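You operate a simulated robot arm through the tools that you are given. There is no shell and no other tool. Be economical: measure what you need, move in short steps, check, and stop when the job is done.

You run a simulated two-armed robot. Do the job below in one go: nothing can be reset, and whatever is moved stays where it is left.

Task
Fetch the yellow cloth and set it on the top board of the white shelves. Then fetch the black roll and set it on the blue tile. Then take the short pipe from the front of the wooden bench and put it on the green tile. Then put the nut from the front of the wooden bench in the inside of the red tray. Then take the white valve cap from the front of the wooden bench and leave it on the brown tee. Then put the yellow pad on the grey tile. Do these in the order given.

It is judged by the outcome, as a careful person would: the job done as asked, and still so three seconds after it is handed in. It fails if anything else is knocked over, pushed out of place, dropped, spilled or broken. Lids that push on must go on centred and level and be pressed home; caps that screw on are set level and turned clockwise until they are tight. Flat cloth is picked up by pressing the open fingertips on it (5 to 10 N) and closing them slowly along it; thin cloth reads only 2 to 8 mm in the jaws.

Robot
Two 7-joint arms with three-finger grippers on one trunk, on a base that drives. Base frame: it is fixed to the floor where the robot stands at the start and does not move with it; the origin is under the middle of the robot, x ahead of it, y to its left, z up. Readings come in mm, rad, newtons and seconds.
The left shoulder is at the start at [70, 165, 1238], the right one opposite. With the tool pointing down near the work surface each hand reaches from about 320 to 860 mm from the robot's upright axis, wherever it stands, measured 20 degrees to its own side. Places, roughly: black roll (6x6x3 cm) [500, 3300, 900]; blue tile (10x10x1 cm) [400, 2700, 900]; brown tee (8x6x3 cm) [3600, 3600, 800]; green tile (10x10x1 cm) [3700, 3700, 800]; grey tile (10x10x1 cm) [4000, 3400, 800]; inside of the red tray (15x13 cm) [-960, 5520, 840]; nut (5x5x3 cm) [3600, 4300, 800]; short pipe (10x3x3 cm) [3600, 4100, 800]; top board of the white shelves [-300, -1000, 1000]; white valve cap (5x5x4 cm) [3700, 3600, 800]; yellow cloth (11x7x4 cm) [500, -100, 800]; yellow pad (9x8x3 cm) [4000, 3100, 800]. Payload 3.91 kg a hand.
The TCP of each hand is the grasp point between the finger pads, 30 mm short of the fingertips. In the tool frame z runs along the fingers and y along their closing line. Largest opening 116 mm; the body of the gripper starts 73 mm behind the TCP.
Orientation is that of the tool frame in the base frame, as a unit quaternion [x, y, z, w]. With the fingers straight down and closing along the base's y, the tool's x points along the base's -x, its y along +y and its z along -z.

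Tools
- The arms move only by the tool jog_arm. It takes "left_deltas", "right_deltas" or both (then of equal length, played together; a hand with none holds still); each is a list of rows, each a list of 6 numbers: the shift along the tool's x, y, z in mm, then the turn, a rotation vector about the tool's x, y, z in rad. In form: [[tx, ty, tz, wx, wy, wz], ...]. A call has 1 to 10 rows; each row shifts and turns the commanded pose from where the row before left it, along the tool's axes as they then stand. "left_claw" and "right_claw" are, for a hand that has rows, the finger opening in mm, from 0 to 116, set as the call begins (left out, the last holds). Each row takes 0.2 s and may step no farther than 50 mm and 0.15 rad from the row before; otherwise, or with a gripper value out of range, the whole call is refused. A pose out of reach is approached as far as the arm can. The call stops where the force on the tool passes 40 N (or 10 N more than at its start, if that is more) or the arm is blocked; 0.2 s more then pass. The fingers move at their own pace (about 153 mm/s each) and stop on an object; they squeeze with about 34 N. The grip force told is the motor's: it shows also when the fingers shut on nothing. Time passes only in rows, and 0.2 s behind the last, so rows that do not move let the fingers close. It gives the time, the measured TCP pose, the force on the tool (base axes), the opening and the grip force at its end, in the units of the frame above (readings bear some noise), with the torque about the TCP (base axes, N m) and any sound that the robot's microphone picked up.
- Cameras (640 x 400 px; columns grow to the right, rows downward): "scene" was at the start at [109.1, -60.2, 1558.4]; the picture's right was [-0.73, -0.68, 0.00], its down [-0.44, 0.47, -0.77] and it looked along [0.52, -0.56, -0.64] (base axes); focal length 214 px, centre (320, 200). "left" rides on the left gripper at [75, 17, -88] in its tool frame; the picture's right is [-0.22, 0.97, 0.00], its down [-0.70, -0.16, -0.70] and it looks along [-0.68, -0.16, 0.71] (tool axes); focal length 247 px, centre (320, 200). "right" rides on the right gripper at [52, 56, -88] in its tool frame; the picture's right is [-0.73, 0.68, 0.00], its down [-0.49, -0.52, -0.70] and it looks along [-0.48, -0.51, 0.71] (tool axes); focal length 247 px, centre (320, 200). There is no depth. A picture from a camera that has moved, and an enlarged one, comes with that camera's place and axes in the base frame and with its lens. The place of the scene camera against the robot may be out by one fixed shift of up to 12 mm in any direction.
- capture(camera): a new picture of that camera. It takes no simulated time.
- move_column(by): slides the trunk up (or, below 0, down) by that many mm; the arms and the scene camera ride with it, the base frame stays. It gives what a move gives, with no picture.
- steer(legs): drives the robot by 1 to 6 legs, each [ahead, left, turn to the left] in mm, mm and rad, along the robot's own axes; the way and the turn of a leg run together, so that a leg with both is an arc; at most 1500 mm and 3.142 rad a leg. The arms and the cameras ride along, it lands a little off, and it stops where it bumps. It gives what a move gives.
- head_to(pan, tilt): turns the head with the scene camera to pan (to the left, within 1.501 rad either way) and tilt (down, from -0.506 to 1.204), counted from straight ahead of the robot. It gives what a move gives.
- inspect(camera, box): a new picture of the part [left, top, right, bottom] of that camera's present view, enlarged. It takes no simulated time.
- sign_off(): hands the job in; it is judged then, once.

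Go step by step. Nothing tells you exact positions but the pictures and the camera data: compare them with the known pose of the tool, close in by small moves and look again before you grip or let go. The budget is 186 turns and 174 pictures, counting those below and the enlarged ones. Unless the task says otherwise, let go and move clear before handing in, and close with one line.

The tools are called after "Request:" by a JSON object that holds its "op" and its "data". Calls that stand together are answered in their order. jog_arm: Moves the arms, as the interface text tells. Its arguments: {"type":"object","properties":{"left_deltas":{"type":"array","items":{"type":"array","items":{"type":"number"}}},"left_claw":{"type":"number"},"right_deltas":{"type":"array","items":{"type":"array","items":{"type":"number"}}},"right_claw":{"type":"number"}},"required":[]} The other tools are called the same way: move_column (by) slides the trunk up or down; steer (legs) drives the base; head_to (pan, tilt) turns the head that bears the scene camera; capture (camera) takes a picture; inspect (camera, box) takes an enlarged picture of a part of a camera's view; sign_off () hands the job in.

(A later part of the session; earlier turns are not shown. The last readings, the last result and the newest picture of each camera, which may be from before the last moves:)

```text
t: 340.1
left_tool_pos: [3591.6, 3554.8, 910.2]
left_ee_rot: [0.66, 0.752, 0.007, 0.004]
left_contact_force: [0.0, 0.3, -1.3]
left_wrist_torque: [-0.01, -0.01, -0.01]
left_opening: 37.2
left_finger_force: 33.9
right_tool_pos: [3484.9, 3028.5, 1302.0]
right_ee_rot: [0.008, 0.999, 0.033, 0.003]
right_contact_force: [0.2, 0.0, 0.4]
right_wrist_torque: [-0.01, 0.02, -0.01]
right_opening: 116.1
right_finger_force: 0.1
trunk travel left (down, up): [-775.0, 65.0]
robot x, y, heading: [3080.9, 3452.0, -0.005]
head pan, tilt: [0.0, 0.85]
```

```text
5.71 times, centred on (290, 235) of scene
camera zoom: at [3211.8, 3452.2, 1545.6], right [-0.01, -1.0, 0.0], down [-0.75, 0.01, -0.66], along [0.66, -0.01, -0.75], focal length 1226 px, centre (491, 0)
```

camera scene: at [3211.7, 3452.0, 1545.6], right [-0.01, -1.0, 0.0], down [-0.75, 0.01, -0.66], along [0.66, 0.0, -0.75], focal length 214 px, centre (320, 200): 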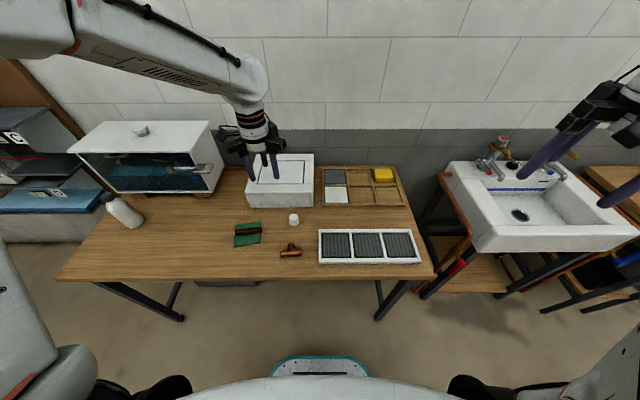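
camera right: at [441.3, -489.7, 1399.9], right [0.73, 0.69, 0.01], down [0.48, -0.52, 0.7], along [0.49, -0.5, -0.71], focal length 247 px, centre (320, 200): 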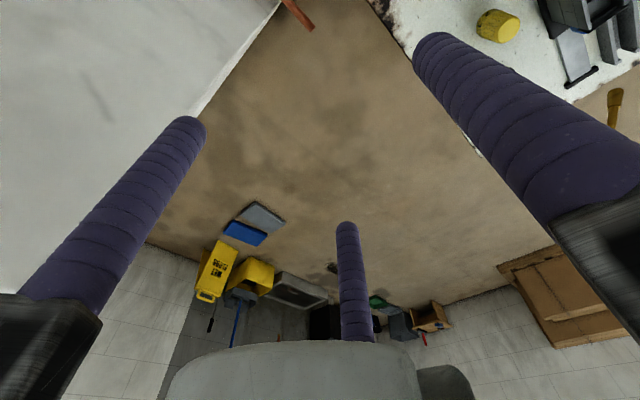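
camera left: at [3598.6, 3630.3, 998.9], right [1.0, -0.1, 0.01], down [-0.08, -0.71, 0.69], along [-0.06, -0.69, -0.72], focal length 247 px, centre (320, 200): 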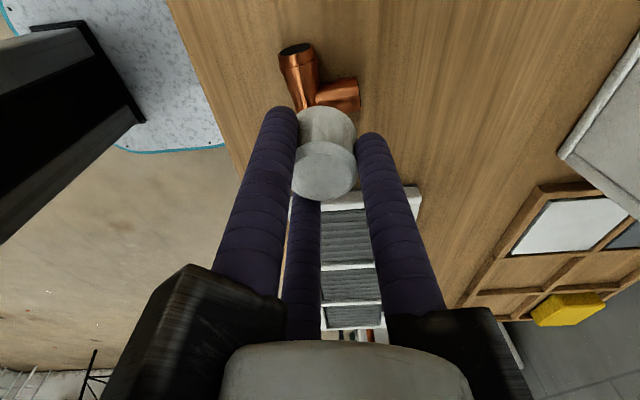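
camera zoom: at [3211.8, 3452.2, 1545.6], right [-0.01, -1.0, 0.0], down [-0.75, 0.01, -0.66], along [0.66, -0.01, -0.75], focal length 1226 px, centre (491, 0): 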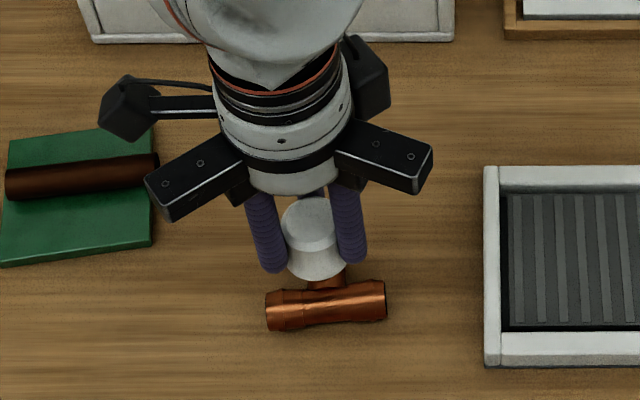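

Request:
{"op": "jog_arm", "data": {"left_deltas": [[2, 0, 20, 0, 0, 0], [0, 0, 10, 0, 0, 0], [0, 0, 4, 0, 0, 0], [0, 0, 0, 0, 0, 0]]}}

Request:
{"op": "inspect", "data": {"camera": "scene", "box": [250, 210, 330, 270]}}

Request:
{"op": "capture", "data": {"camera": "left"}}

```text
t: 341.1
left_tool_pos: [3592.0, 3556.2, 876.1]
left_ee_rot: [0.661, 0.751, 0.007, 0.003]
left_contact_force: [0.5, -0.1, 0.5]
left_wrist_torque: [-0.04, -0.01, 0.02]
left_opening: 37.2
left_finger_force: 33.4
right_tool_pos: [3484.6, 3028.8, 1301.5]
right_ee_rot: [0.007, 0.999, 0.035, 0.004]
right_contact_force: [-0.5, 0.6, 0.4]
right_wrist_torque: [-0.02, -0.05, 0.02]
right_opening: 116.1
right_finger_force: 0.0
trunk travel left (down, up): [-775.0, 65.0]
robot x, y, heading: [3081.2, 3452.1, -0.007]
head pan, tilt: [0.0, 0.85]
```

```text
6.67 times, centred on (290, 240) of scene
camera zoom: at [3211.2, 3451.9, 1545.6], right [-0.01, -1.0, 0.0], down [-0.75, 0.01, -0.66], along [0.66, 0.0, -0.75], focal length 1430 px, centre (520, -67)
```

zoom: 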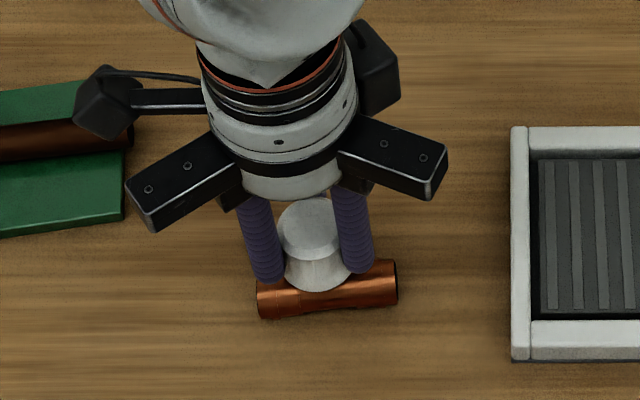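

```text
64 pictures are left
camera left: at [3598.7, 3633.1, 964.5], right [1.0, -0.1, 0.01], down [-0.08, -0.72, 0.69], along [-0.06, -0.69, -0.72], focal length 247 px, centre (320, 200)
```

left: 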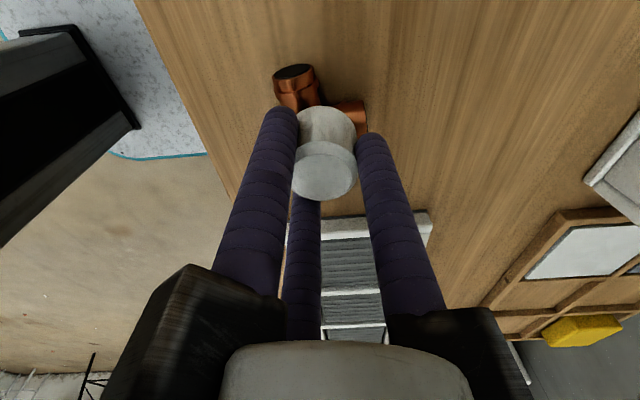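

Request:
{"op": "jog_arm", "data": {"left_deltas": [[-2, 0, 3, 0, 0, 0], [0, 0, 2, 0, 0, 0], [0, 0, 2, 0, 0, 0], [0, 0, 1.5, 0, 0, 0]]}}

```text
t: 342.1
left_tool_pos: [3592.9, 3554.9, 869.5]
left_ee_rot: [0.66, 0.751, 0.007, 0.004]
left_contact_force: [-0.3, 0.8, 11.4]
left_wrist_torque: [-0.07, 0.19, 0.0]
left_opening: 36.9
left_finger_force: 34.2
right_tool_pos: [3482.6, 3028.8, 1301.9]
right_ee_rot: [0.007, 0.999, 0.035, 0.005]
right_contact_force: [0.1, 0.6, -0.1]
right_wrist_torque: [0.01, -0.03, -0.01]
right_opening: 116.1
right_finger_force: 0.2
trunk travel left (down, up): [-775.0, 65.0]
robot x, y, heading: [3077.3, 3454.3, -0.007]
head pan, tilt: [0.0, 0.85]
```

The contact comes on the run side, about 16 mm off the cap's centre. I'll lift a little, shift 7 mm toward the run and feel again.

Request:
{"op": "jog_arm", "data": {"left_deltas": [[0, 0, -5, 0, 0, 0], [0, -7, 0, 0, 0, 0], [0, 0, 2, 0, 0, 0], [0, 0, 2, 0, 0, 0], [0, 0, 1.5, 0, 0, 0], [0, 0, 0, 0, 0, 0]]}}

Request:
{"op": "capture", "data": {"camera": "left"}}

Request:
{"op": "inspect", "data": {"camera": "scene", "box": [260, 215, 320, 265]}}

```text
t: 343.5
left_tool_pos: [3586.3, 3554.2, 868.4]
left_ee_rot: [0.66, 0.751, 0.008, 0.005]
left_contact_force: [0.8, 3.2, 24.8]
left_wrist_torque: [-0.04, 0.27, -0.01]
left_opening: 37.1
left_finger_force: 34.3
right_tool_pos: [3482.5, 3028.7, 1301.9]
right_ee_rot: [0.007, 0.999, 0.034, 0.005]
right_contact_force: [0.5, 0.2, -0.3]
right_wrist_torque: [-0.02, 0.01, 0.03]
right_opening: 116.0
right_finger_force: 0.0
trunk travel left (down, up): [-775.0, 65.0]
robot x, y, heading: [3081.1, 3451.9, -0.005]
head pan, tilt: [0.0, 0.85]
```

```text
63 pictures are left
camera left: at [3592.3, 3630.4, 957.2], right [1.0, -0.1, 0.02], down [-0.08, -0.71, 0.69], along [-0.05, -0.69, -0.72], focal length 247 px, centre (320, 200)
```

left: 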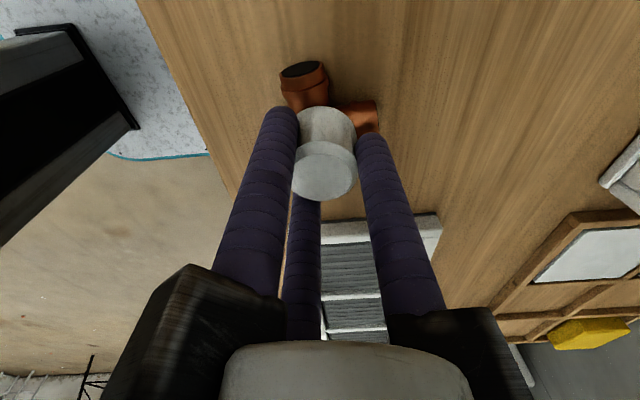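

```text
8.00 times, centred on (290, 240) of scene
camera zoom: at [3208.5, 3451.9, 1546.2], right [-0.01, -1.0, 0.0], down [-0.75, 0.01, -0.66], along [0.66, 0.0, -0.75], focal length 1716 px, centre (560, -120)
```

zoom: 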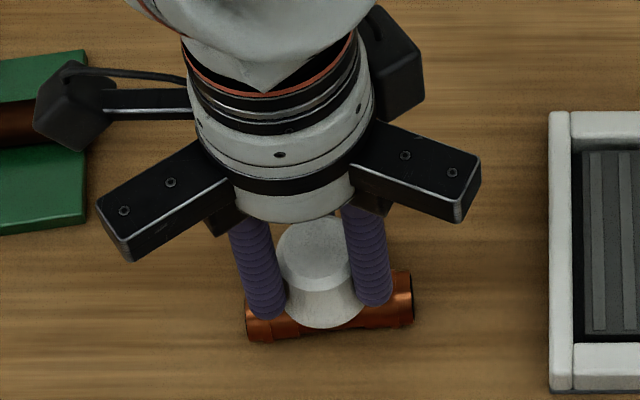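

Request:
{"op": "jog_arm", "data": {"left_deltas": [[0, 0, -6, 0, 0, 0], [-3, -7, 0, 0, 0, 0], [0, 0, 2, 0, 0, 0], [0, 0, 2, 0, 0, 0], [0, 0, 1, 0, 0, 0], [0, 0, 0, 0, 0, 0]]}}

```text
t: 344.9
left_tool_pos: [3578.9, 3549.9, 868.8]
left_ee_rot: [0.661, 0.751, 0.008, 0.004]
left_contact_force: [-0.3, 0.1, 11.7]
left_wrist_torque: [-0.03, 0.12, 0.02]
left_opening: 37.0
left_finger_force: 34.1
right_tool_pos: [3482.8, 3028.4, 1302.0]
right_ee_rot: [0.008, 0.999, 0.033, 0.004]
right_contact_force: [-0.4, 0.0, 0.2]
right_wrist_torque: [-0.02, 0.0, -0.02]
right_opening: 116.1
right_finger_force: 0.1
trunk travel left (down, up): [-775.0, 65.0]
robot x, y, heading: [3080.2, 3447.5, 0.002]
head pan, tilt: [0.0, 0.85]
```

I'll lift a bit, level the hand and set the cap back over the junction centre.

Request:
{"op": "jog_arm", "data": {"left_deltas": [[0, 0, -6, 0, 0, 0], [3.5, 6, 0, 0.017, -0.005, 0], [0, 0, 0, 0, 0, 0], [0, 0, 2, 0, 0, 0], [0, 0, 2, 0, 0, 0], [0, 0, 1.5, 0, 0, 0], [0, 0, 0, 0, 0, 0]]}}

```text
t: 346.5
left_tool_pos: [3583.8, 3555.7, 868.1]
left_ee_rot: [0.66, 0.751, -0.001, 0.001]
left_contact_force: [1.4, -1.8, 10.5]
left_wrist_torque: [0.05, 0.0, 0.01]
left_opening: 37.2
left_finger_force: 33.5
right_tool_pos: [3483.6, 3028.6, 1302.6]
right_ee_rot: [0.007, 0.999, 0.034, 0.005]
right_contact_force: [0.4, 0.6, -0.8]
right_wrist_torque: [0.04, 0.01, -0.01]
right_opening: 116.1
right_finger_force: 0.0
trunk travel left (down, up): [-775.0, 65.0]
robot x, y, heading: [3082.3, 3450.1, -0.01]
head pan, tilt: [0.0, 0.85]
```

Now the contact is nearly under the cap's centre. I'll open slightly and check whether it stays level.

Request:
{"op": "jog_arm", "data": {"left_deltas": [[0, 0, 0, 0, 0, 0], [0, 0, 0, 0, 0, 0], [0, 0, 0, 0, 0, 0], [0, 0, 0, 0, 0, 0]], "left_claw": 46}}

Request:
{"op": "capture", "data": {"camera": "left"}}

Request:
{"op": "inspect", "data": {"camera": "scene", "box": [260, 215, 320, 265]}}

```text
t: 347.5
left_tool_pos: [3584.4, 3554.9, 867.5]
left_ee_rot: [0.66, 0.751, -0.001, 0.0]
left_contact_force: [-0.6, 1.0, -1.0]
left_wrist_torque: [0.0, -0.01, 0.04]
left_opening: 46.1
left_finger_force: 0.1
right_tool_pos: [3482.9, 3028.1, 1301.8]
right_ee_rot: [0.008, 0.999, 0.033, 0.004]
right_contact_force: [-0.6, 0.8, 0.3]
right_wrist_torque: [-0.01, -0.02, -0.01]
right_opening: 116.2
right_finger_force: 0.1
trunk travel left (down, up): [-775.0, 65.0]
robot x, y, heading: [3083.4, 3448.5, -0.008]
head pan, tilt: [0.0, 0.85]
```

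```text
61 pictures are left
camera left: at [3592.8, 3631.7, 955.4], right [1.0, -0.1, 0.0], down [-0.07, -0.71, 0.7], along [-0.07, -0.7, -0.71], focal length 247 px, centre (320, 200)
```

left: 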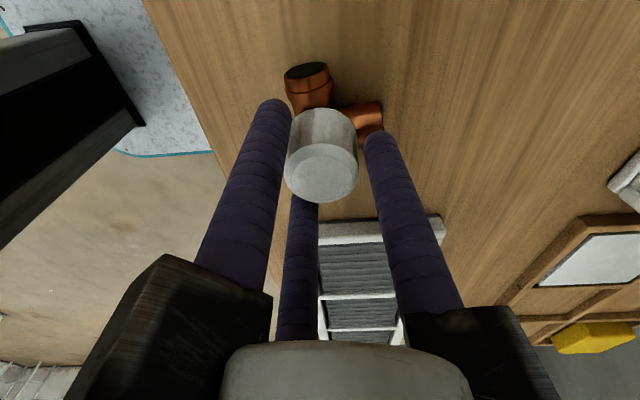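

```text
8.00 times, centred on (290, 240) of scene
camera zoom: at [3211.1, 3452.0, 1545.6], right [-0.01, -1.0, 0.0], down [-0.75, 0.01, -0.66], along [0.66, 0.0, -0.75], focal length 1716 px, centre (560, -120)
```

zoom: 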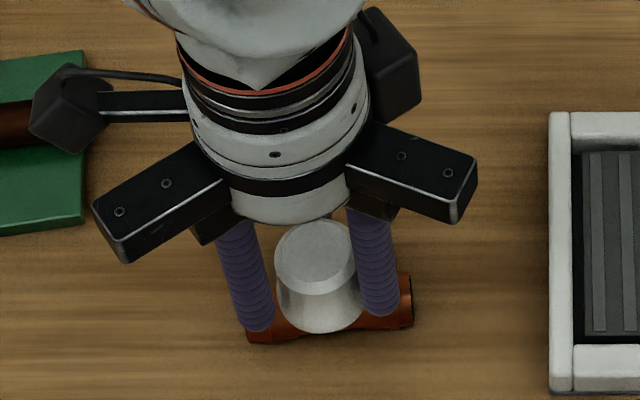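

The cap seems to lean slightly toward the robot. I'll regrip it, move 5 mm further onto the branch and try again.

Request:
{"op": "jog_arm", "data": {"left_deltas": [[0, 0, 0, 0, 0, 0], [0, 0, 0, 0, 0, 0], [0, 0, 0, 0, 0, 0]], "left_claw": 15}}

Request:
{"op": "jog_arm", "data": {"left_deltas": [[0, 0, -5, 0, 0, 0], [1, 6, 0, 0, 0, 0], [0, 0, 0, 0, 0, 0], [0, 0, 2, 0, 0, 0], [0, 0, 1.5, 0, 0, 0], [0, 0, 1, 0, 0, 0], [0, 0, 0, 0, 0, 0]]}}

Request:
{"op": "inspect", "data": {"camera": "scene", "box": [260, 215, 320, 265]}}

```text
t: 348.3
left_tool_pos: [3584.1, 3555.5, 868.6]
left_ee_rot: [0.661, 0.75, 0.0, 0.0]
left_contact_force: [0.0, 0.8, 0.6]
left_wrist_torque: [0.01, 0.02, 0.01]
left_opening: 36.9
left_finger_force: 33.7
right_tool_pos: [3484.8, 3029.0, 1301.4]
right_ee_rot: [0.008, 0.999, 0.035, 0.003]
right_contact_force: [0.2, -0.4, 0.7]
right_wrist_torque: [0.01, 0.0, 0.01]
right_opening: 115.9
right_finger_force: 0.1
trunk travel left (down, up): [-775.0, 65.0]
robot x, y, heading: [3080.5, 3449.6, -0.01]
head pan, tilt: [0.0, 0.85]
```

```text
t: 349.9
left_tool_pos: [3590.9, 3556.8, 867.9]
left_ee_rot: [0.661, 0.751, -0.001, 0.0]
left_contact_force: [-1.0, -0.4, -0.7]
left_wrist_torque: [0.01, -0.01, -0.02]
left_opening: 37.2
left_finger_force: 33.9
right_tool_pos: [3484.5, 3029.0, 1302.9]
right_ee_rot: [0.008, 0.999, 0.034, 0.004]
right_contact_force: [0.3, 0.6, 0.1]
right_wrist_torque: [0.02, 0.04, 0.0]
right_opening: 116.1
right_finger_force: 0.1
trunk travel left (down, up): [-775.0, 65.0]
robot x, y, heading: [3083.9, 3447.3, -0.005]
head pan, tilt: [0.0, 0.85]
```

```text
8.00 times, centred on (290, 240) of scene
camera zoom: at [3211.0, 3452.0, 1545.6], right [-0.01, -1.0, 0.0], down [-0.75, 0.01, -0.66], along [0.66, 0.0, -0.75], focal length 1716 px, centre (560, -120)
```

zoom: 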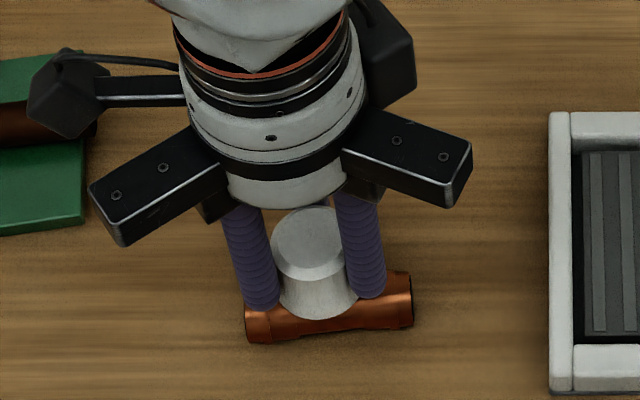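

Request:
{"op": "jog_arm", "data": {"left_deltas": [[-3, 0, 0, 0, 0, 0], [0, 0, 1, 0, 0, 0], [0, 0, 1, 0, 0, 0], [0, 0, 1, 0, 0, 0], [0, 0, 0, 0, 0, 0]]}}

```text
t: 351.1
left_tool_pos: [3591.0, 3553.2, 868.7]
left_ee_rot: [0.661, 0.751, 0.0, 0.001]
left_contact_force: [-1.7, 0.5, 21.8]
left_wrist_torque: [0.11, 0.1, -0.01]
left_opening: 37.3
left_finger_force: 33.9
right_tool_pos: [3482.8, 3028.0, 1301.8]
right_ee_rot: [0.007, 0.999, 0.034, 0.005]
right_contact_force: [-0.1, -0.4, 0.3]
right_wrist_torque: [0.02, 0.02, 0.01]
right_opening: 115.9
right_finger_force: 0.0
trunk travel left (down, up): [-775.0, 65.0]
robot x, y, heading: [3084.3, 3449.7, -0.011]
head pan, tilt: [0.0, 0.85]
```

Contact is now nearly centred (about -1, +4 mm). I'll ease off and open slightly.

Request:
{"op": "jog_arm", "data": {"left_deltas": [[0, 0, -1, 0, 0, 0], [0, 0, 0, 0, 0, 0]]}}

Request:
{"op": "jog_arm", "data": {"left_deltas": [[0, 0, 0, 0, 0, 0], [0, 0, 0, 0, 0, 0], [0, 0, 0, 0, 0, 0], [0, 0, 0, 0, 0, 0]], "left_claw": 44}}

Request:
{"op": "capture", "data": {"camera": "left"}}

Request:
{"op": "inspect", "data": {"camera": "scene", "box": [260, 215, 320, 265]}}

```text
t: 351.7
left_tool_pos: [3590.0, 3554.1, 866.9]
left_ee_rot: [0.66, 0.752, -0.001, 0.001]
left_contact_force: [2.0, 2.1, 16.9]
left_wrist_torque: [0.13, -0.08, -0.01]
left_opening: 37.1
left_finger_force: 34.2
right_tool_pos: [3484.0, 3029.1, 1302.3]
right_ee_rot: [0.008, 0.999, 0.034, 0.004]
right_contact_force: [-0.3, 0.0, 0.4]
right_wrist_torque: [0.01, 0.04, 0.01]
right_opening: 116.0
right_finger_force: 0.1
trunk travel left (down, up): [-775.0, 65.0]
robot x, y, heading: [3086.7, 3449.5, -0.007]
head pan, tilt: [0.0, 0.85]
```

```text
t: 352.7
left_tool_pos: [3591.7, 3554.3, 866.6]
left_ee_rot: [0.661, 0.751, -0.001, 0.0]
left_contact_force: [0.1, -0.5, -0.1]
left_wrist_torque: [0.01, 0.01, 0.0]
left_opening: 44.2
left_finger_force: 0.0
right_tool_pos: [3484.2, 3028.3, 1301.7]
right_ee_rot: [0.007, 0.999, 0.034, 0.003]
right_contact_force: [0.0, 0.1, -0.5]
right_wrist_torque: [0.0, 0.01, -0.01]
right_opening: 115.7
right_finger_force: 0.1
trunk travel left (down, up): [-775.0, 65.0]
robot x, y, heading: [3082.3, 3449.1, -0.01]
head pan, tilt: [0.0, 0.85]
```

```text
58 pictures are left
camera left: at [3599.9, 3630.2, 954.5], right [1.0, -0.1, 0.0], down [-0.07, -0.71, 0.7], along [-0.07, -0.7, -0.71], focal length 247 px, centre (320, 200)
```

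left: 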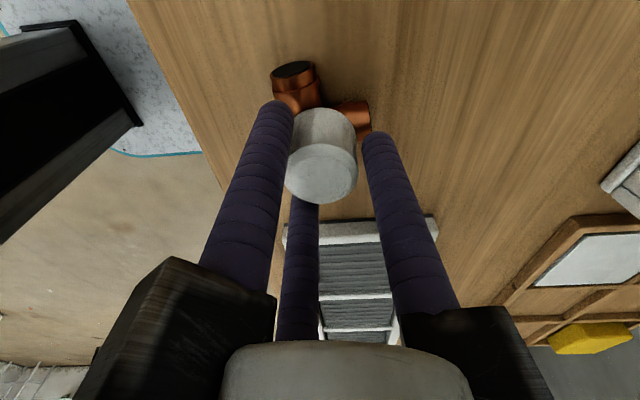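

```text
8.00 times, centred on (290, 240) of scene
camera zoom: at [3211.0, 3451.9, 1545.6], right [-0.01, -1.0, 0.0], down [-0.75, 0.01, -0.66], along [0.66, 0.0, -0.75], focal length 1716 px, centre (560, -120)
```

zoom: 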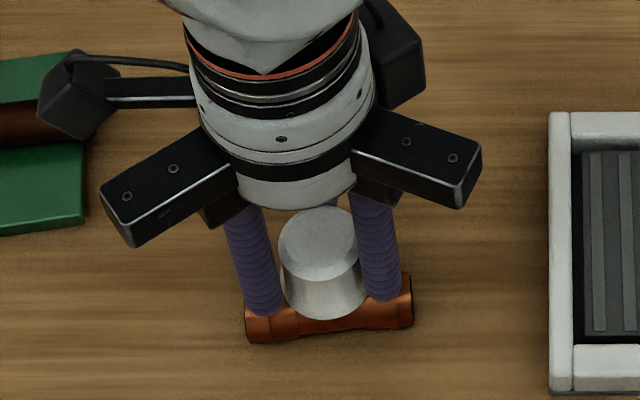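

The cap stands upright on the tee. I'll open further and rise straight up.

Request:
{"op": "jog_arm", "data": {"left_deltas": [[0, 0, 0, 0, 0, 0], [0, 0, 0, 0, 0, 0], [0, 0, 0, 0, 0, 0], [0, 0, -10, 0, 0, 0], [0, 0, -25, 0, 0, 0], [0, 0, -40, 0, 0, 0], [0, 0, -45, 0, 0, 0]], "left_claw": 66}}

Request:
{"op": "inspect", "data": {"camera": "scene", "box": [250, 200, 340, 270]}}

Request:
{"op": "capture", "data": {"camera": "left"}}

```text
t: 354.3
left_tool_pos: [3590.1, 3557.5, 988.0]
left_ee_rot: [0.661, 0.75, 0.0, 0.001]
left_contact_force: [0.0, -0.6, 0.5]
left_wrist_torque: [0.01, 0.0, 0.0]
left_opening: 66.2
left_finger_force: 0.1
right_tool_pos: [3483.4, 3028.7, 1301.7]
right_ee_rot: [0.009, 0.999, 0.034, 0.006]
right_contact_force: [-0.3, 0.2, 0.5]
right_wrist_torque: [-0.04, -0.06, -0.01]
right_opening: 116.1
right_finger_force: 0.0
trunk travel left (down, up): [-775.0, 65.0]
robot x, y, heading: [3079.0, 3456.3, -0.009]
head pan, tilt: [0.0, 0.85]
```

```text
5.71 times, centred on (295, 235) of scene
camera zoom: at [3209.1, 3452.5, 1545.7], right [-0.01, -1.0, 0.0], down [-0.75, 0.01, -0.66], along [0.66, -0.01, -0.75], focal length 1226 px, centre (463, 0)
```

zoom: 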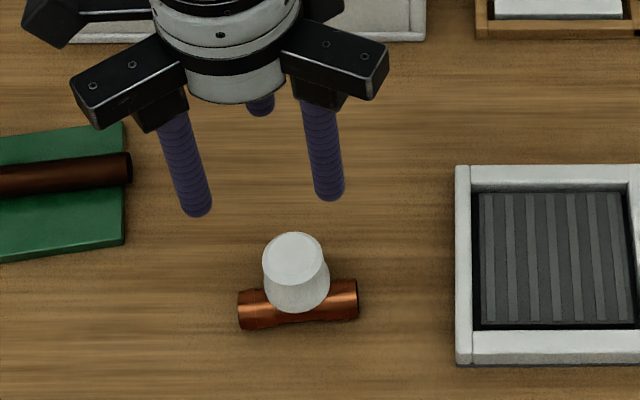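

```text
55 pictures are left
camera left: at [3598.2, 3634.7, 1077.4], right [1.0, -0.1, 0.0], down [-0.07, -0.71, 0.7], along [-0.07, -0.7, -0.71], focal length 247 px, centre (320, 200)
```

left: 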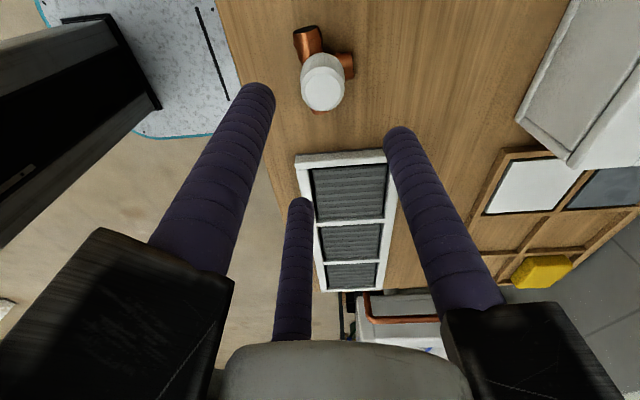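

The cap sits on the tee. Last is the pad, in the back-right compartment of the divided tray near [4020, 3130]. I'll raise the hand and drive right and closer.

Request:
{"op": "jog_arm", "data": {"left_deltas": [[0, 0, -45, 0, 0, 0], [0, 0, -45, 0, 0, 0], [0, 0, -45, 0, 0, 0], [0, 0, -30, 0, 0, 0]], "left_claw": 112}}

Request:
{"op": "steer", "data": {"legs": [[0, -480, 0], [100, 0, 0]]}}

Request:
{"op": "head_to", "data": {"pan": 0.25, "tilt": 0.75}}

Request:
{"op": "capture", "data": {"camera": "scene"}}

Request:
{"op": "capture", "data": {"camera": "left"}}

```text
t: 355.3
left_tool_pos: [3588.9, 3552.8, 1152.5]
left_ee_rot: [0.66, 0.751, -0.001, 0.0]
left_contact_force: [0.1, -0.5, 0.5]
left_wrist_torque: [0.03, -0.02, 0.01]
left_opening: 112.1
left_finger_force: 0.1
right_tool_pos: [3482.5, 3028.5, 1302.4]
right_ee_rot: [0.007, 0.999, 0.034, 0.005]
right_contact_force: [0.0, -0.1, 0.1]
right_wrist_torque: [-0.03, -0.01, -0.03]
right_opening: 116.1
right_finger_force: 0.1
trunk travel left (down, up): [-775.0, 65.0]
robot x, y, heading: [3082.2, 3451.1, -0.005]
head pan, tilt: [0.0, 0.85]
```

```text
t: 358.9
left_tool_pos: [3684.3, 3082.2, 1152.3]
left_ee_rot: [0.659, 0.752, -0.001, 0.001]
left_contact_force: [0.3, 0.1, 0.1]
left_wrist_torque: [0.01, 0.0, 0.02]
left_opening: 112.0
left_finger_force: 0.0
right_tool_pos: [3581.8, 2558.9, 1302.7]
right_ee_rot: [0.006, 0.999, 0.034, 0.004]
right_contact_force: [-0.2, -0.3, 0.0]
right_wrist_torque: [-0.01, 0.04, 0.02]
right_opening: 116.1
right_finger_force: 0.1
trunk travel left (down, up): [-775.0, 65.0]
robot x, y, heading: [3179.5, 2978.7, -0.007]
head pan, tilt: [0.0, 0.85]
```

```text
t: 359.7
left_tool_pos: [3688.4, 3083.6, 1150.7]
left_ee_rot: [0.659, 0.752, -0.002, 0.0]
left_contact_force: [0.8, -0.2, 0.3]
left_wrist_torque: [-0.04, 0.02, -0.01]
left_opening: 112.0
left_finger_force: 0.1
right_tool_pos: [3584.0, 2558.6, 1301.6]
right_ee_rot: [0.006, 0.999, 0.034, 0.004]
right_contact_force: [0.0, 0.4, -0.8]
right_wrist_torque: [0.03, 0.03, 0.01]
right_opening: 115.9
right_finger_force: 0.1
trunk travel left (down, up): [-775.0, 65.0]
robot x, y, heading: [3179.3, 2975.3, -0.002]
head pan, tilt: [0.25, 0.75]
```

```text
54 pictures are left
camera scene: at [3312.2, 3000.8, 1553.4], right [0.24, -0.97, 0.0], down [-0.66, -0.17, -0.73], along [0.71, 0.18, -0.68], focal length 214 px, centre (320, 200)
```

scene: 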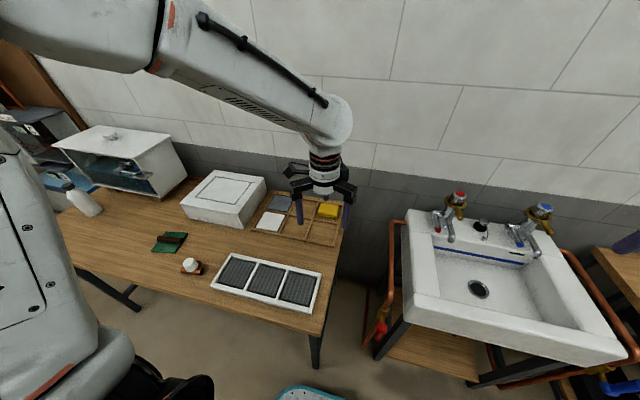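

```text
53 pictures are left
camera left: at [3696.3, 3159.6, 1239.0], right [1.0, -0.09, 0.0], down [-0.06, -0.71, 0.7], along [-0.07, -0.7, -0.71], focal length 247 px, centre (320, 200)
```

left: 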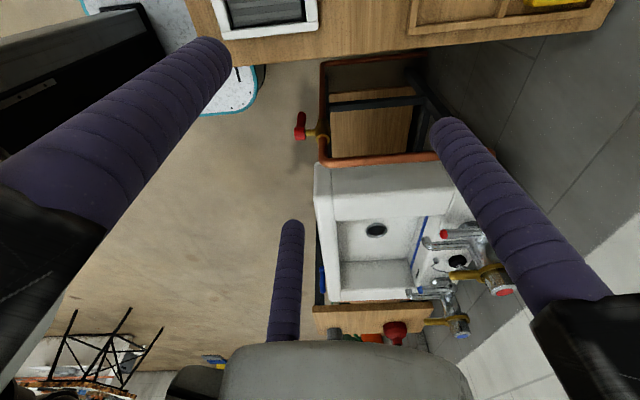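

Request:
{"op": "inspect", "data": {"camera": "scene", "box": [250, 170, 360, 250]}}

```text
5.00 times, centred on (305, 210) of scene
camera zoom: at [3312.2, 3000.8, 1553.4], right [0.24, -0.97, 0.0], down [-0.66, -0.17, -0.73], along [0.71, 0.18, -0.68], focal length 1072 px, centre (395, 150)
```

zoom: 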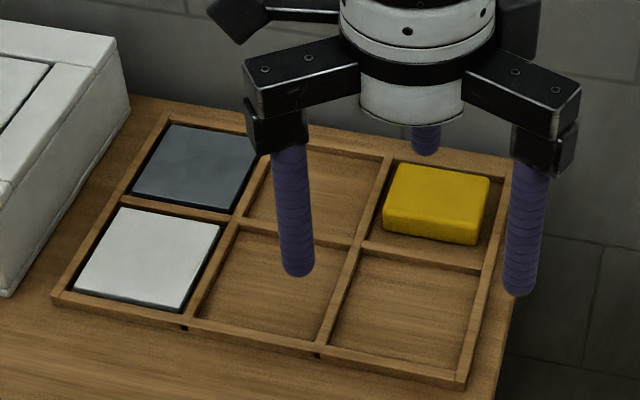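

The tray walls are low, and the pad stands proud of them near [4012, 3137]. I'll lower the trunk for reach and move the hand over for a close look.

Request:
{"op": "move_column", "data": {"by": -100}}

Request:
{"op": "jog_arm", "data": {"left_deltas": [[15, 40, 0, 0, 0, 0], [15, 40, 0, 0, 0, 0], [15, 40, 0, 0, 0, 0], [15, 40, 0, 0, 0, 0], [10, 40, 0, 0, 0, 0], [0, 40, 0, 0, 0, 0], [0, 40, 0, 0, 0, 0], [0, 15, 20, 0, 0, 0], [0, 0, 30, 0, 0, 0], [0, 0, 0, 0, 0, 0]]}}

Request:
{"op": "capture", "data": {"camera": "left"}}

```text
t: 361.0
left_tool_pos: [3686.2, 3083.0, 1052.1]
left_ee_rot: [0.659, 0.752, -0.002, 0.0]
left_contact_force: [-0.4, 0.4, 0.7]
left_wrist_torque: [0.05, -0.04, 0.0]
left_opening: 111.9
left_finger_force: 0.1
right_tool_pos: [3583.8, 2558.3, 1202.0]
right_ee_rot: [0.006, 0.999, 0.034, 0.005]
right_contact_force: [0.5, -0.3, 0.7]
right_wrist_torque: [-0.01, -0.01, 0.01]
right_opening: 116.0
right_finger_force: 0.0
trunk travel left (down, up): [-675.0, 165.0]
robot x, y, heading: [3179.4, 2979.8, -0.005]
head pan, tilt: [0.25, 0.75]
```

```text
t: 363.2
left_tool_pos: [3969.8, 3190.8, 1001.4]
left_ee_rot: [0.659, 0.752, -0.001, 0.0]
left_contact_force: [-0.2, 0.1, 0.5]
left_wrist_torque: [0.01, -0.02, -0.01]
left_opening: 112.2
left_finger_force: 0.1
right_tool_pos: [3583.1, 2558.0, 1201.8]
right_ee_rot: [0.006, 0.999, 0.034, 0.004]
right_contact_force: [0.2, 0.2, -0.1]
right_wrist_torque: [0.01, 0.0, 0.03]
right_opening: 116.0
right_finger_force: 0.1
trunk travel left (down, up): [-675.0, 165.0]
robot x, y, heading: [3180.2, 2976.4, -0.004]
head pan, tilt: [0.25, 0.75]
```

```text
51 pictures are left
camera left: at [3978.6, 3267.9, 1089.1], right [1.0, -0.09, 0.0], down [-0.07, -0.71, 0.7], along [-0.07, -0.7, -0.71], focal length 247 px, centre (320, 200)
```

left: 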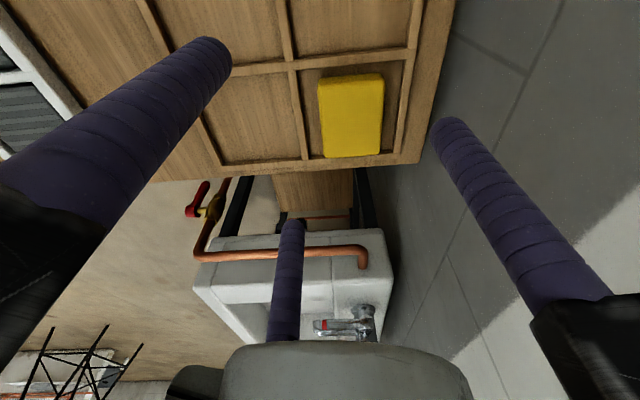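

The pad spans about x 3967–4035, y 3089–3181, so I'll grip across x. I'll align over it and come lower.

Request:
{"op": "jog_arm", "data": {"left_deltas": [[0, 0, 0, 0, 0, 0.1], [-28, 8, 20, 0, 0, 0], [-28, 7, 30, 0, 0, 0], [0, 0, 40, 0, 0, 0], [0, 0, 0, 0, 0, 0]], "left_claw": 114}}

Request:
{"op": "capture", "data": {"camera": "left"}}

Request:
{"op": "inspect", "data": {"camera": "scene", "box": [240, 180, 360, 260]}}

```text
t: 364.4
left_tool_pos: [3985.4, 3136.4, 911.7]
left_ee_rot: [0.696, 0.718, 0.0, -0.002]
left_contact_force: [-0.5, -0.2, -0.1]
left_wrist_torque: [0.04, -0.01, -0.03]
left_opening: 113.8
left_finger_force: 0.1
right_tool_pos: [3583.0, 2557.1, 1202.0]
right_ee_rot: [0.006, 0.999, 0.034, 0.004]
right_contact_force: [0.0, 0.7, 0.0]
right_wrist_torque: [-0.01, -0.04, 0.04]
right_opening: 115.7
right_finger_force: 0.0
trunk travel left (down, up): [-675.0, 165.0]
robot x, y, heading: [3179.8, 2974.8, -0.001]
head pan, tilt: [0.25, 0.75]
```

```text
50 pictures are left
camera left: at [4001.6, 3211.8, 1000.3], right [0.98, -0.19, 0.0], down [-0.14, -0.7, 0.7], along [-0.14, -0.69, -0.71], focal length 247 px, centre (320, 200)
```

left: 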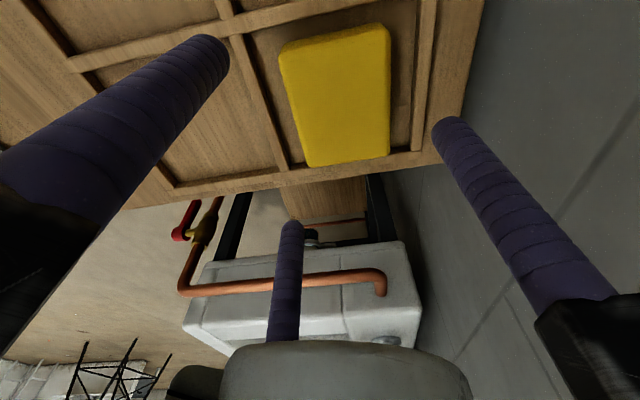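

```text
5.00 times, centred on (300, 220) of scene
camera zoom: at [3309.8, 3000.3, 1453.7], right [0.24, -0.97, 0.0], down [-0.66, -0.17, -0.73], along [0.71, 0.18, -0.68], focal length 1072 px, centre (420, 100)
```

zoom: 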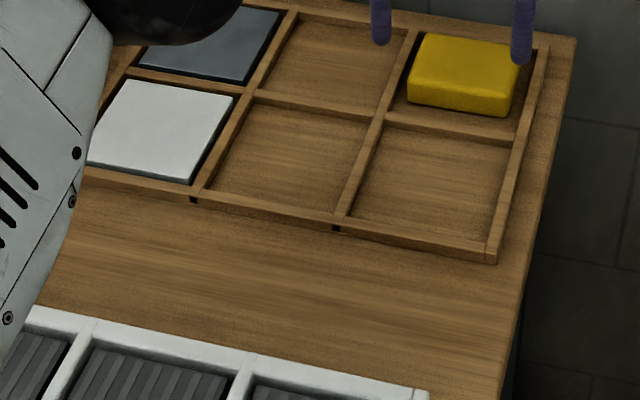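

Request:
{"op": "jog_arm", "data": {"left_deltas": [[-4, 0, 25, 0, 0, 0], [0, 0, 20, 0, 0, 0], [0, 0, 10, 0, 0, 0], [0, 0, 4, 0, 0, 0], [0, 0, 0, 0, 0, 0]]}}

Request:
{"op": "capture", "data": {"camera": "left"}}

Request:
{"op": "inspect", "data": {"camera": "scene", "box": [280, 170, 360, 230]}}

```text
t: 365.6
left_tool_pos: [3986.2, 3132.3, 851.8]
left_ee_rot: [0.696, 0.718, -0.002, 0.0]
left_contact_force: [-0.4, -0.6, 0.3]
left_wrist_torque: [-0.01, 0.01, -0.01]
left_opening: 114.0
left_finger_force: 0.0
right_tool_pos: [3583.3, 2558.1, 1202.5]
right_ee_rot: [0.006, 0.999, 0.033, 0.005]
right_contact_force: [-0.1, -0.5, 0.2]
right_wrist_torque: [-0.02, 0.02, -0.03]
right_opening: 116.0
right_finger_force: 0.0
trunk travel left (down, up): [-675.0, 165.0]
robot x, y, heading: [3181.8, 2980.9, 0.0]
head pan, tilt: [0.25, 0.75]
```

```text
48 pictures are left
camera left: at [4001.9, 3207.2, 940.2], right [0.98, -0.19, 0.0], down [-0.14, -0.7, 0.7], along [-0.14, -0.69, -0.71], focal length 247 px, centre (320, 200)
```

left: 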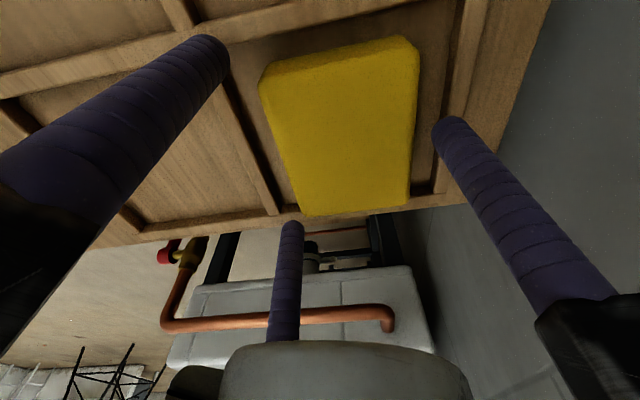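

```text
6.67 times, centred on (320, 200) of scene
camera zoom: at [3310.1, 3001.0, 1453.7], right [0.24, -0.97, 0.0], down [-0.66, -0.17, -0.73], along [0.71, 0.18, -0.68], focal length 1430 px, centre (320, 200)
```

zoom: 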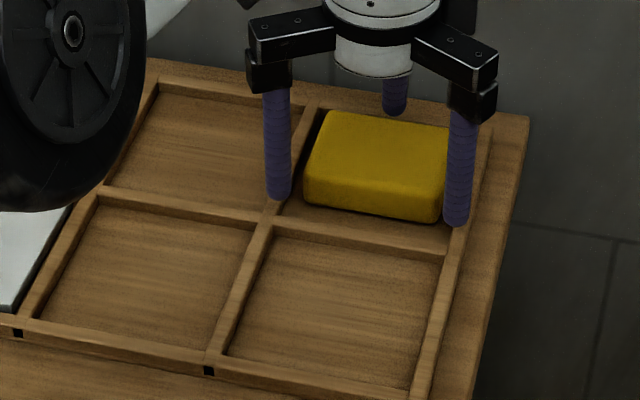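

Request:
{"op": "jog_arm", "data": {"left_deltas": [[0, 0, 3, 0, 0, 0], [0, 0, 0, 0, 0, 0]], "left_claw": 104}}

Request:
{"op": "jog_arm", "data": {"left_deltas": [[0, 0, 0, 0, 0, 0], [0, 0, 0, 0, 0, 0], [0, 0, 0, 0, 0, 0], [0, 0, 0, 0, 0, 0]], "left_claw": 60}}

Request:
{"op": "capture", "data": {"camera": "left"}}

```text
t: 366.2
left_tool_pos: [3987.9, 3131.3, 849.4]
left_ee_rot: [0.696, 0.718, -0.001, 0.0]
left_contact_force: [0.2, -0.2, -0.7]
left_wrist_torque: [0.0, 0.02, 0.02]
left_opening: 104.4
left_finger_force: 0.0
right_tool_pos: [3583.7, 2559.5, 1201.8]
right_ee_rot: [0.005, 0.999, 0.034, 0.004]
right_contact_force: [0.6, -1.2, 0.1]
right_wrist_torque: [0.0, 0.02, -0.04]
right_opening: 115.7
right_finger_force: 0.0
trunk travel left (down, up): [-675.0, 165.0]
robot x, y, heading: [3176.2, 2982.1, -0.002]
head pan, tilt: [0.25, 0.75]
```

```text
t: 367.2
left_tool_pos: [3986.6, 3131.5, 849.0]
left_ee_rot: [0.696, 0.718, -0.002, 0.0]
left_contact_force: [0.2, -0.2, 0.8]
left_wrist_torque: [-0.02, -0.02, -0.02]
left_opening: 84.6
left_finger_force: 33.9
right_tool_pos: [3584.1, 2557.5, 1202.9]
right_ee_rot: [0.006, 0.999, 0.034, 0.004]
right_contact_force: [-0.3, 0.2, -0.3]
right_wrist_torque: [0.01, -0.01, 0.0]
right_opening: 116.3
right_finger_force: 0.1
trunk travel left (down, up): [-675.0, 165.0]
robot x, y, heading: [3180.3, 2979.2, 0.001]
head pan, tilt: [0.25, 0.75]
```

```text
46 pictures are left
camera left: at [4001.9, 3207.1, 937.1], right [0.98, -0.19, 0.0], down [-0.14, -0.7, 0.7], along [-0.14, -0.69, -0.71], focal length 247 px, centre (320, 200)
```

left: 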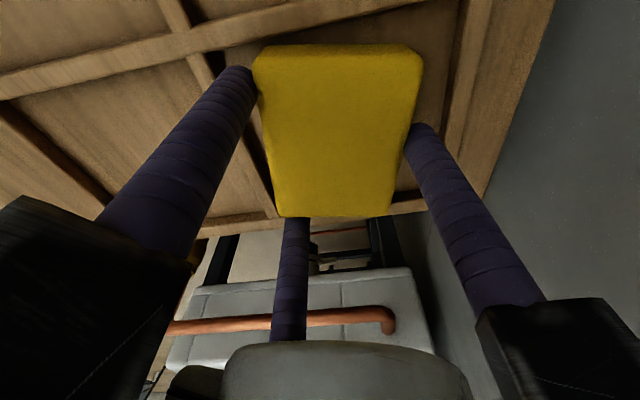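

Gripped. I'll lift and check that it holds.

Request:
{"op": "jog_arm", "data": {"left_deltas": [[0, 0, -8, 0, 0, 0], [0, 0, -15, 0, 0, 0], [0, 0, -30, 0, 0, 0], [0, 0, -35, 0, 0, 0], [0, 0, -35, 0, 0, 0], [0, 0, 0, 0, 0, 0]]}}

Request:
{"op": "capture", "data": {"camera": "left"}}

Request:
{"op": "capture", "data": {"camera": "scene"}}

```text
t: 368.6
left_tool_pos: [3987.9, 3132.1, 972.3]
left_ee_rot: [0.695, 0.719, -0.001, 0.0]
left_contact_force: [0.0, -0.3, -0.3]
left_wrist_torque: [-0.03, -0.03, -0.02]
left_opening: 83.6
left_finger_force: 33.4
right_tool_pos: [3583.6, 2558.5, 1202.3]
right_ee_rot: [0.006, 0.999, 0.035, 0.004]
right_contact_force: [0.6, 0.1, 0.1]
right_wrist_torque: [-0.01, 0.0, 0.0]
right_opening: 116.0
right_finger_force: 0.1
trunk travel left (down, up): [-675.0, 165.0]
robot x, y, heading: [3178.8, 2977.1, -0.001]
head pan, tilt: [0.25, 0.75]
```

```text
45 pictures are left
camera left: at [4003.3, 3206.4, 1061.4], right [0.98, -0.19, 0.0], down [-0.14, -0.7, 0.7], along [-0.14, -0.69, -0.71], focal length 247 px, centre (320, 200)
```

left: 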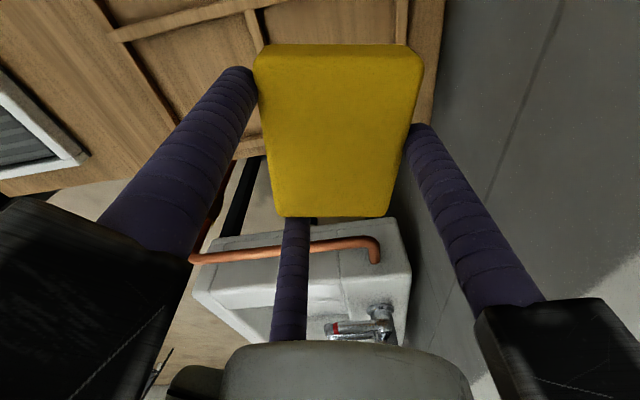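

```text
44 pictures are left
camera scene: at [3310.8, 3001.1, 1453.6], right [0.24, -0.97, 0.0], down [-0.66, -0.17, -0.73], along [0.71, 0.18, -0.68], focal length 214 px, centre (320, 200)
```

scene: 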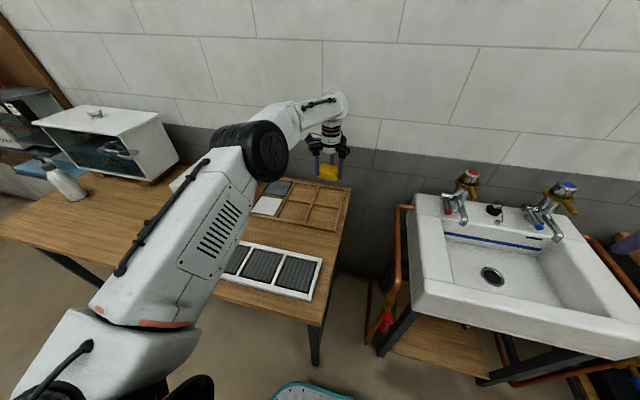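

The pad is held well. I'll raise the trunk for clearance and strafe left to the grey tile.

Request:
{"op": "move_column", "data": {"by": 100}}

Request:
{"op": "steer", "data": {"legs": [[0, 250, 0]]}}

Request:
{"op": "capture", "data": {"camera": "left"}}

Request:
{"op": "capture", "data": {"camera": "scene"}}

```text
t: 369.9
left_tool_pos: [3987.5, 3130.0, 1074.3]
left_ee_rot: [0.696, 0.718, -0.002, 0.0]
left_contact_force: [-0.2, 0.2, -1.3]
left_wrist_torque: [-0.01, 0.0, 0.03]
left_opening: 83.1
left_finger_force: 34.6
right_tool_pos: [3583.8, 2558.8, 1300.3]
right_ee_rot: [0.007, 0.999, 0.034, 0.003]
right_contact_force: [0.8, -0.3, 0.0]
right_wrist_torque: [0.0, 0.01, 0.02]
right_opening: 115.6
right_finger_force: 0.0
trunk travel left (down, up): [-775.0, 65.0]
robot x, y, heading: [3177.9, 2977.0, -0.003]
head pan, tilt: [0.25, 0.75]
```

```text
t: 371.8
left_tool_pos: [3989.3, 3373.1, 1073.5]
left_ee_rot: [0.698, 0.716, 0.0, 0.0]
left_contact_force: [0.2, -0.3, 0.9]
left_wrist_torque: [0.03, 0.01, -0.02]
left_opening: 82.5
left_finger_force: 33.6
right_tool_pos: [3582.1, 2804.0, 1301.2]
right_ee_rot: [0.009, 0.999, 0.034, 0.004]
right_contact_force: [-0.4, 0.1, -0.1]
right_wrist_torque: [0.01, -0.01, 0.01]
right_opening: 116.0
right_finger_force: 0.0
trunk travel left (down, up): [-775.0, 65.0]
robot x, y, heading: [3179.4, 3226.8, -0.005]
head pan, tilt: [0.25, 0.75]
```

```text
43 pictures are left
camera left: at [4005.9, 3448.8, 1161.8], right [0.98, -0.2, 0.0], down [-0.14, -0.7, 0.7], along [-0.14, -0.69, -0.71], focal length 247 px, centre (320, 200)
```

left: 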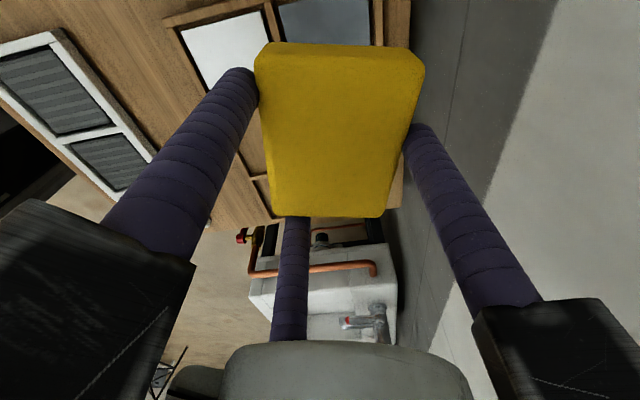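

```text
42 pictures are left
camera scene: at [3311.9, 3247.6, 1553.7], right [0.24, -0.97, 0.0], down [-0.66, -0.16, -0.73], along [0.71, 0.17, -0.68], focal length 214 px, centre (320, 200)
```

scene: 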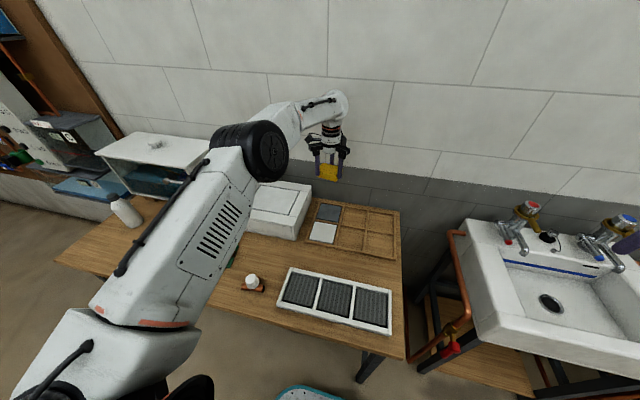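

Request:
{"op": "inspect", "data": {"camera": "scene", "box": [280, 130, 400, 260]}}

```text
3.08 times, centred on (340, 195) of scene
camera zoom: at [3311.9, 3247.6, 1553.7], right [0.24, -0.97, 0.0], down [-0.66, -0.16, -0.73], along [0.71, 0.17, -0.68], focal length 660 px, centre (258, 215)
```

zoom: 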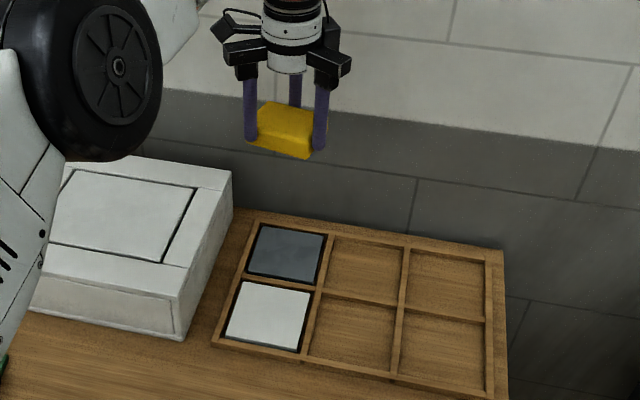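

The tile's centre works out near [4000, 3377], which is right under the pad. I'll lower the trunk and then the arm.

Request:
{"op": "move_column", "data": {"by": -100}}

Request:
{"op": "jog_arm", "data": {"left_deltas": [[3.5, 0, 0, 0, 0, 0], [0, 0, 35, 0, 0, 0], [0, 0, 30, 0, 0, 0], [0, 0, 0, 0, 0, 0]]}}

Request:
{"op": "capture", "data": {"camera": "scene"}}

Request:
{"op": "inspect", "data": {"camera": "scene", "box": [270, 150, 390, 240]}}

Request:
{"op": "capture", "data": {"camera": "left"}}

```text
t: 373.1
left_tool_pos: [3990.4, 3373.3, 973.7]
left_ee_rot: [0.698, 0.716, -0.001, 0.0]
left_contact_force: [-0.6, 0.3, -0.1]
left_wrist_torque: [0.02, -0.01, 0.01]
left_opening: 82.2
left_finger_force: 33.6
right_tool_pos: [3581.9, 2803.7, 1202.3]
right_ee_rot: [0.008, 0.999, 0.035, 0.004]
right_contact_force: [0.4, -0.3, 1.3]
right_wrist_torque: [-0.01, -0.02, -0.03]
right_opening: 116.1
right_finger_force: 0.0
trunk travel left (down, up): [-675.0, 165.0]
robot x, y, heading: [3180.7, 3224.3, -0.009]
head pan, tilt: [0.25, 0.75]
```

```text
t: 374.1
left_tool_pos: [3988.0, 3378.9, 906.4]
left_ee_rot: [0.698, 0.717, -0.001, 0.0]
left_contact_force: [-0.4, -0.8, 0.2]
left_wrist_torque: [0.03, -0.02, -0.02]
left_opening: 82.1
left_finger_force: 33.9
right_tool_pos: [3580.1, 2805.0, 1202.5]
right_ee_rot: [0.008, 0.999, 0.034, 0.005]
right_contact_force: [-0.1, 0.6, 0.1]
right_wrist_torque: [-0.04, -0.01, 0.0]
right_opening: 116.0
right_finger_force: 0.1
trunk travel left (down, up): [-675.0, 165.0]
robot x, y, heading: [3178.9, 3224.4, -0.012]
head pan, tilt: [0.25, 0.75]
```

```text
40 pictures are left
camera scene: at [3311.2, 3248.9, 1453.7], right [0.24, -0.97, 0.0], down [-0.66, -0.16, -0.73], along [0.71, 0.17, -0.68], focal length 214 px, centre (320, 200)
```

scene: 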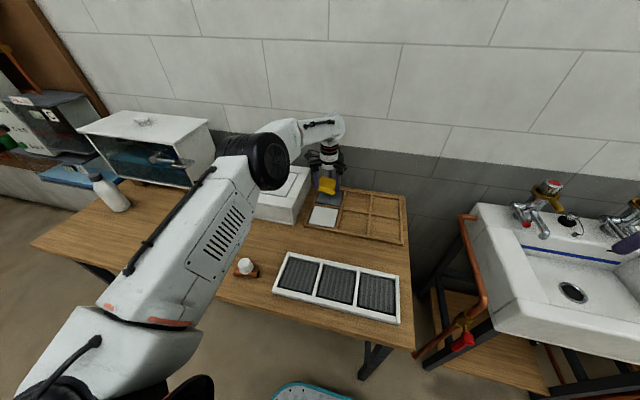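

```text
4.44 times, centred on (330, 195) of scene
camera zoom: at [3311.2, 3248.9, 1453.7], right [0.24, -0.97, 0.0], down [-0.66, -0.16, -0.73], along [0.71, 0.17, -0.68], focal length 953 px, centre (276, 222)
```

zoom: 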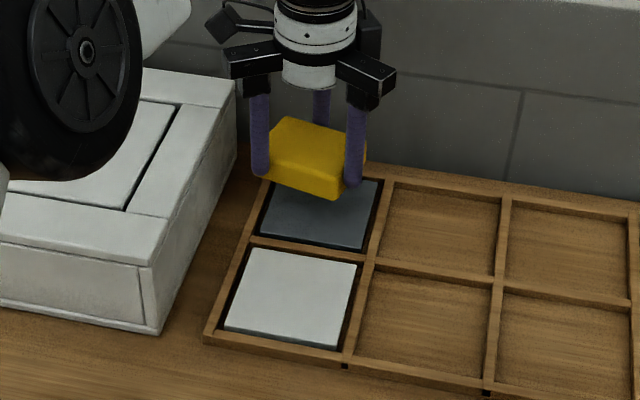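

```text
38 pictures are left
camera left: at [4004.4, 3454.1, 994.1], right [0.98, -0.2, 0.0], down [-0.14, -0.7, 0.7], along [-0.14, -0.69, -0.71], focal length 247 px, centre (320, 200)
```

left: 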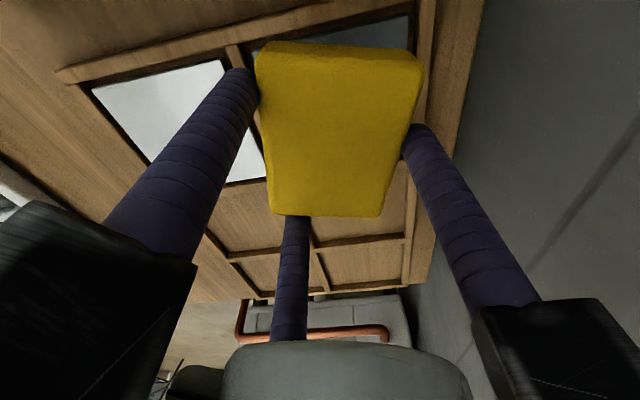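

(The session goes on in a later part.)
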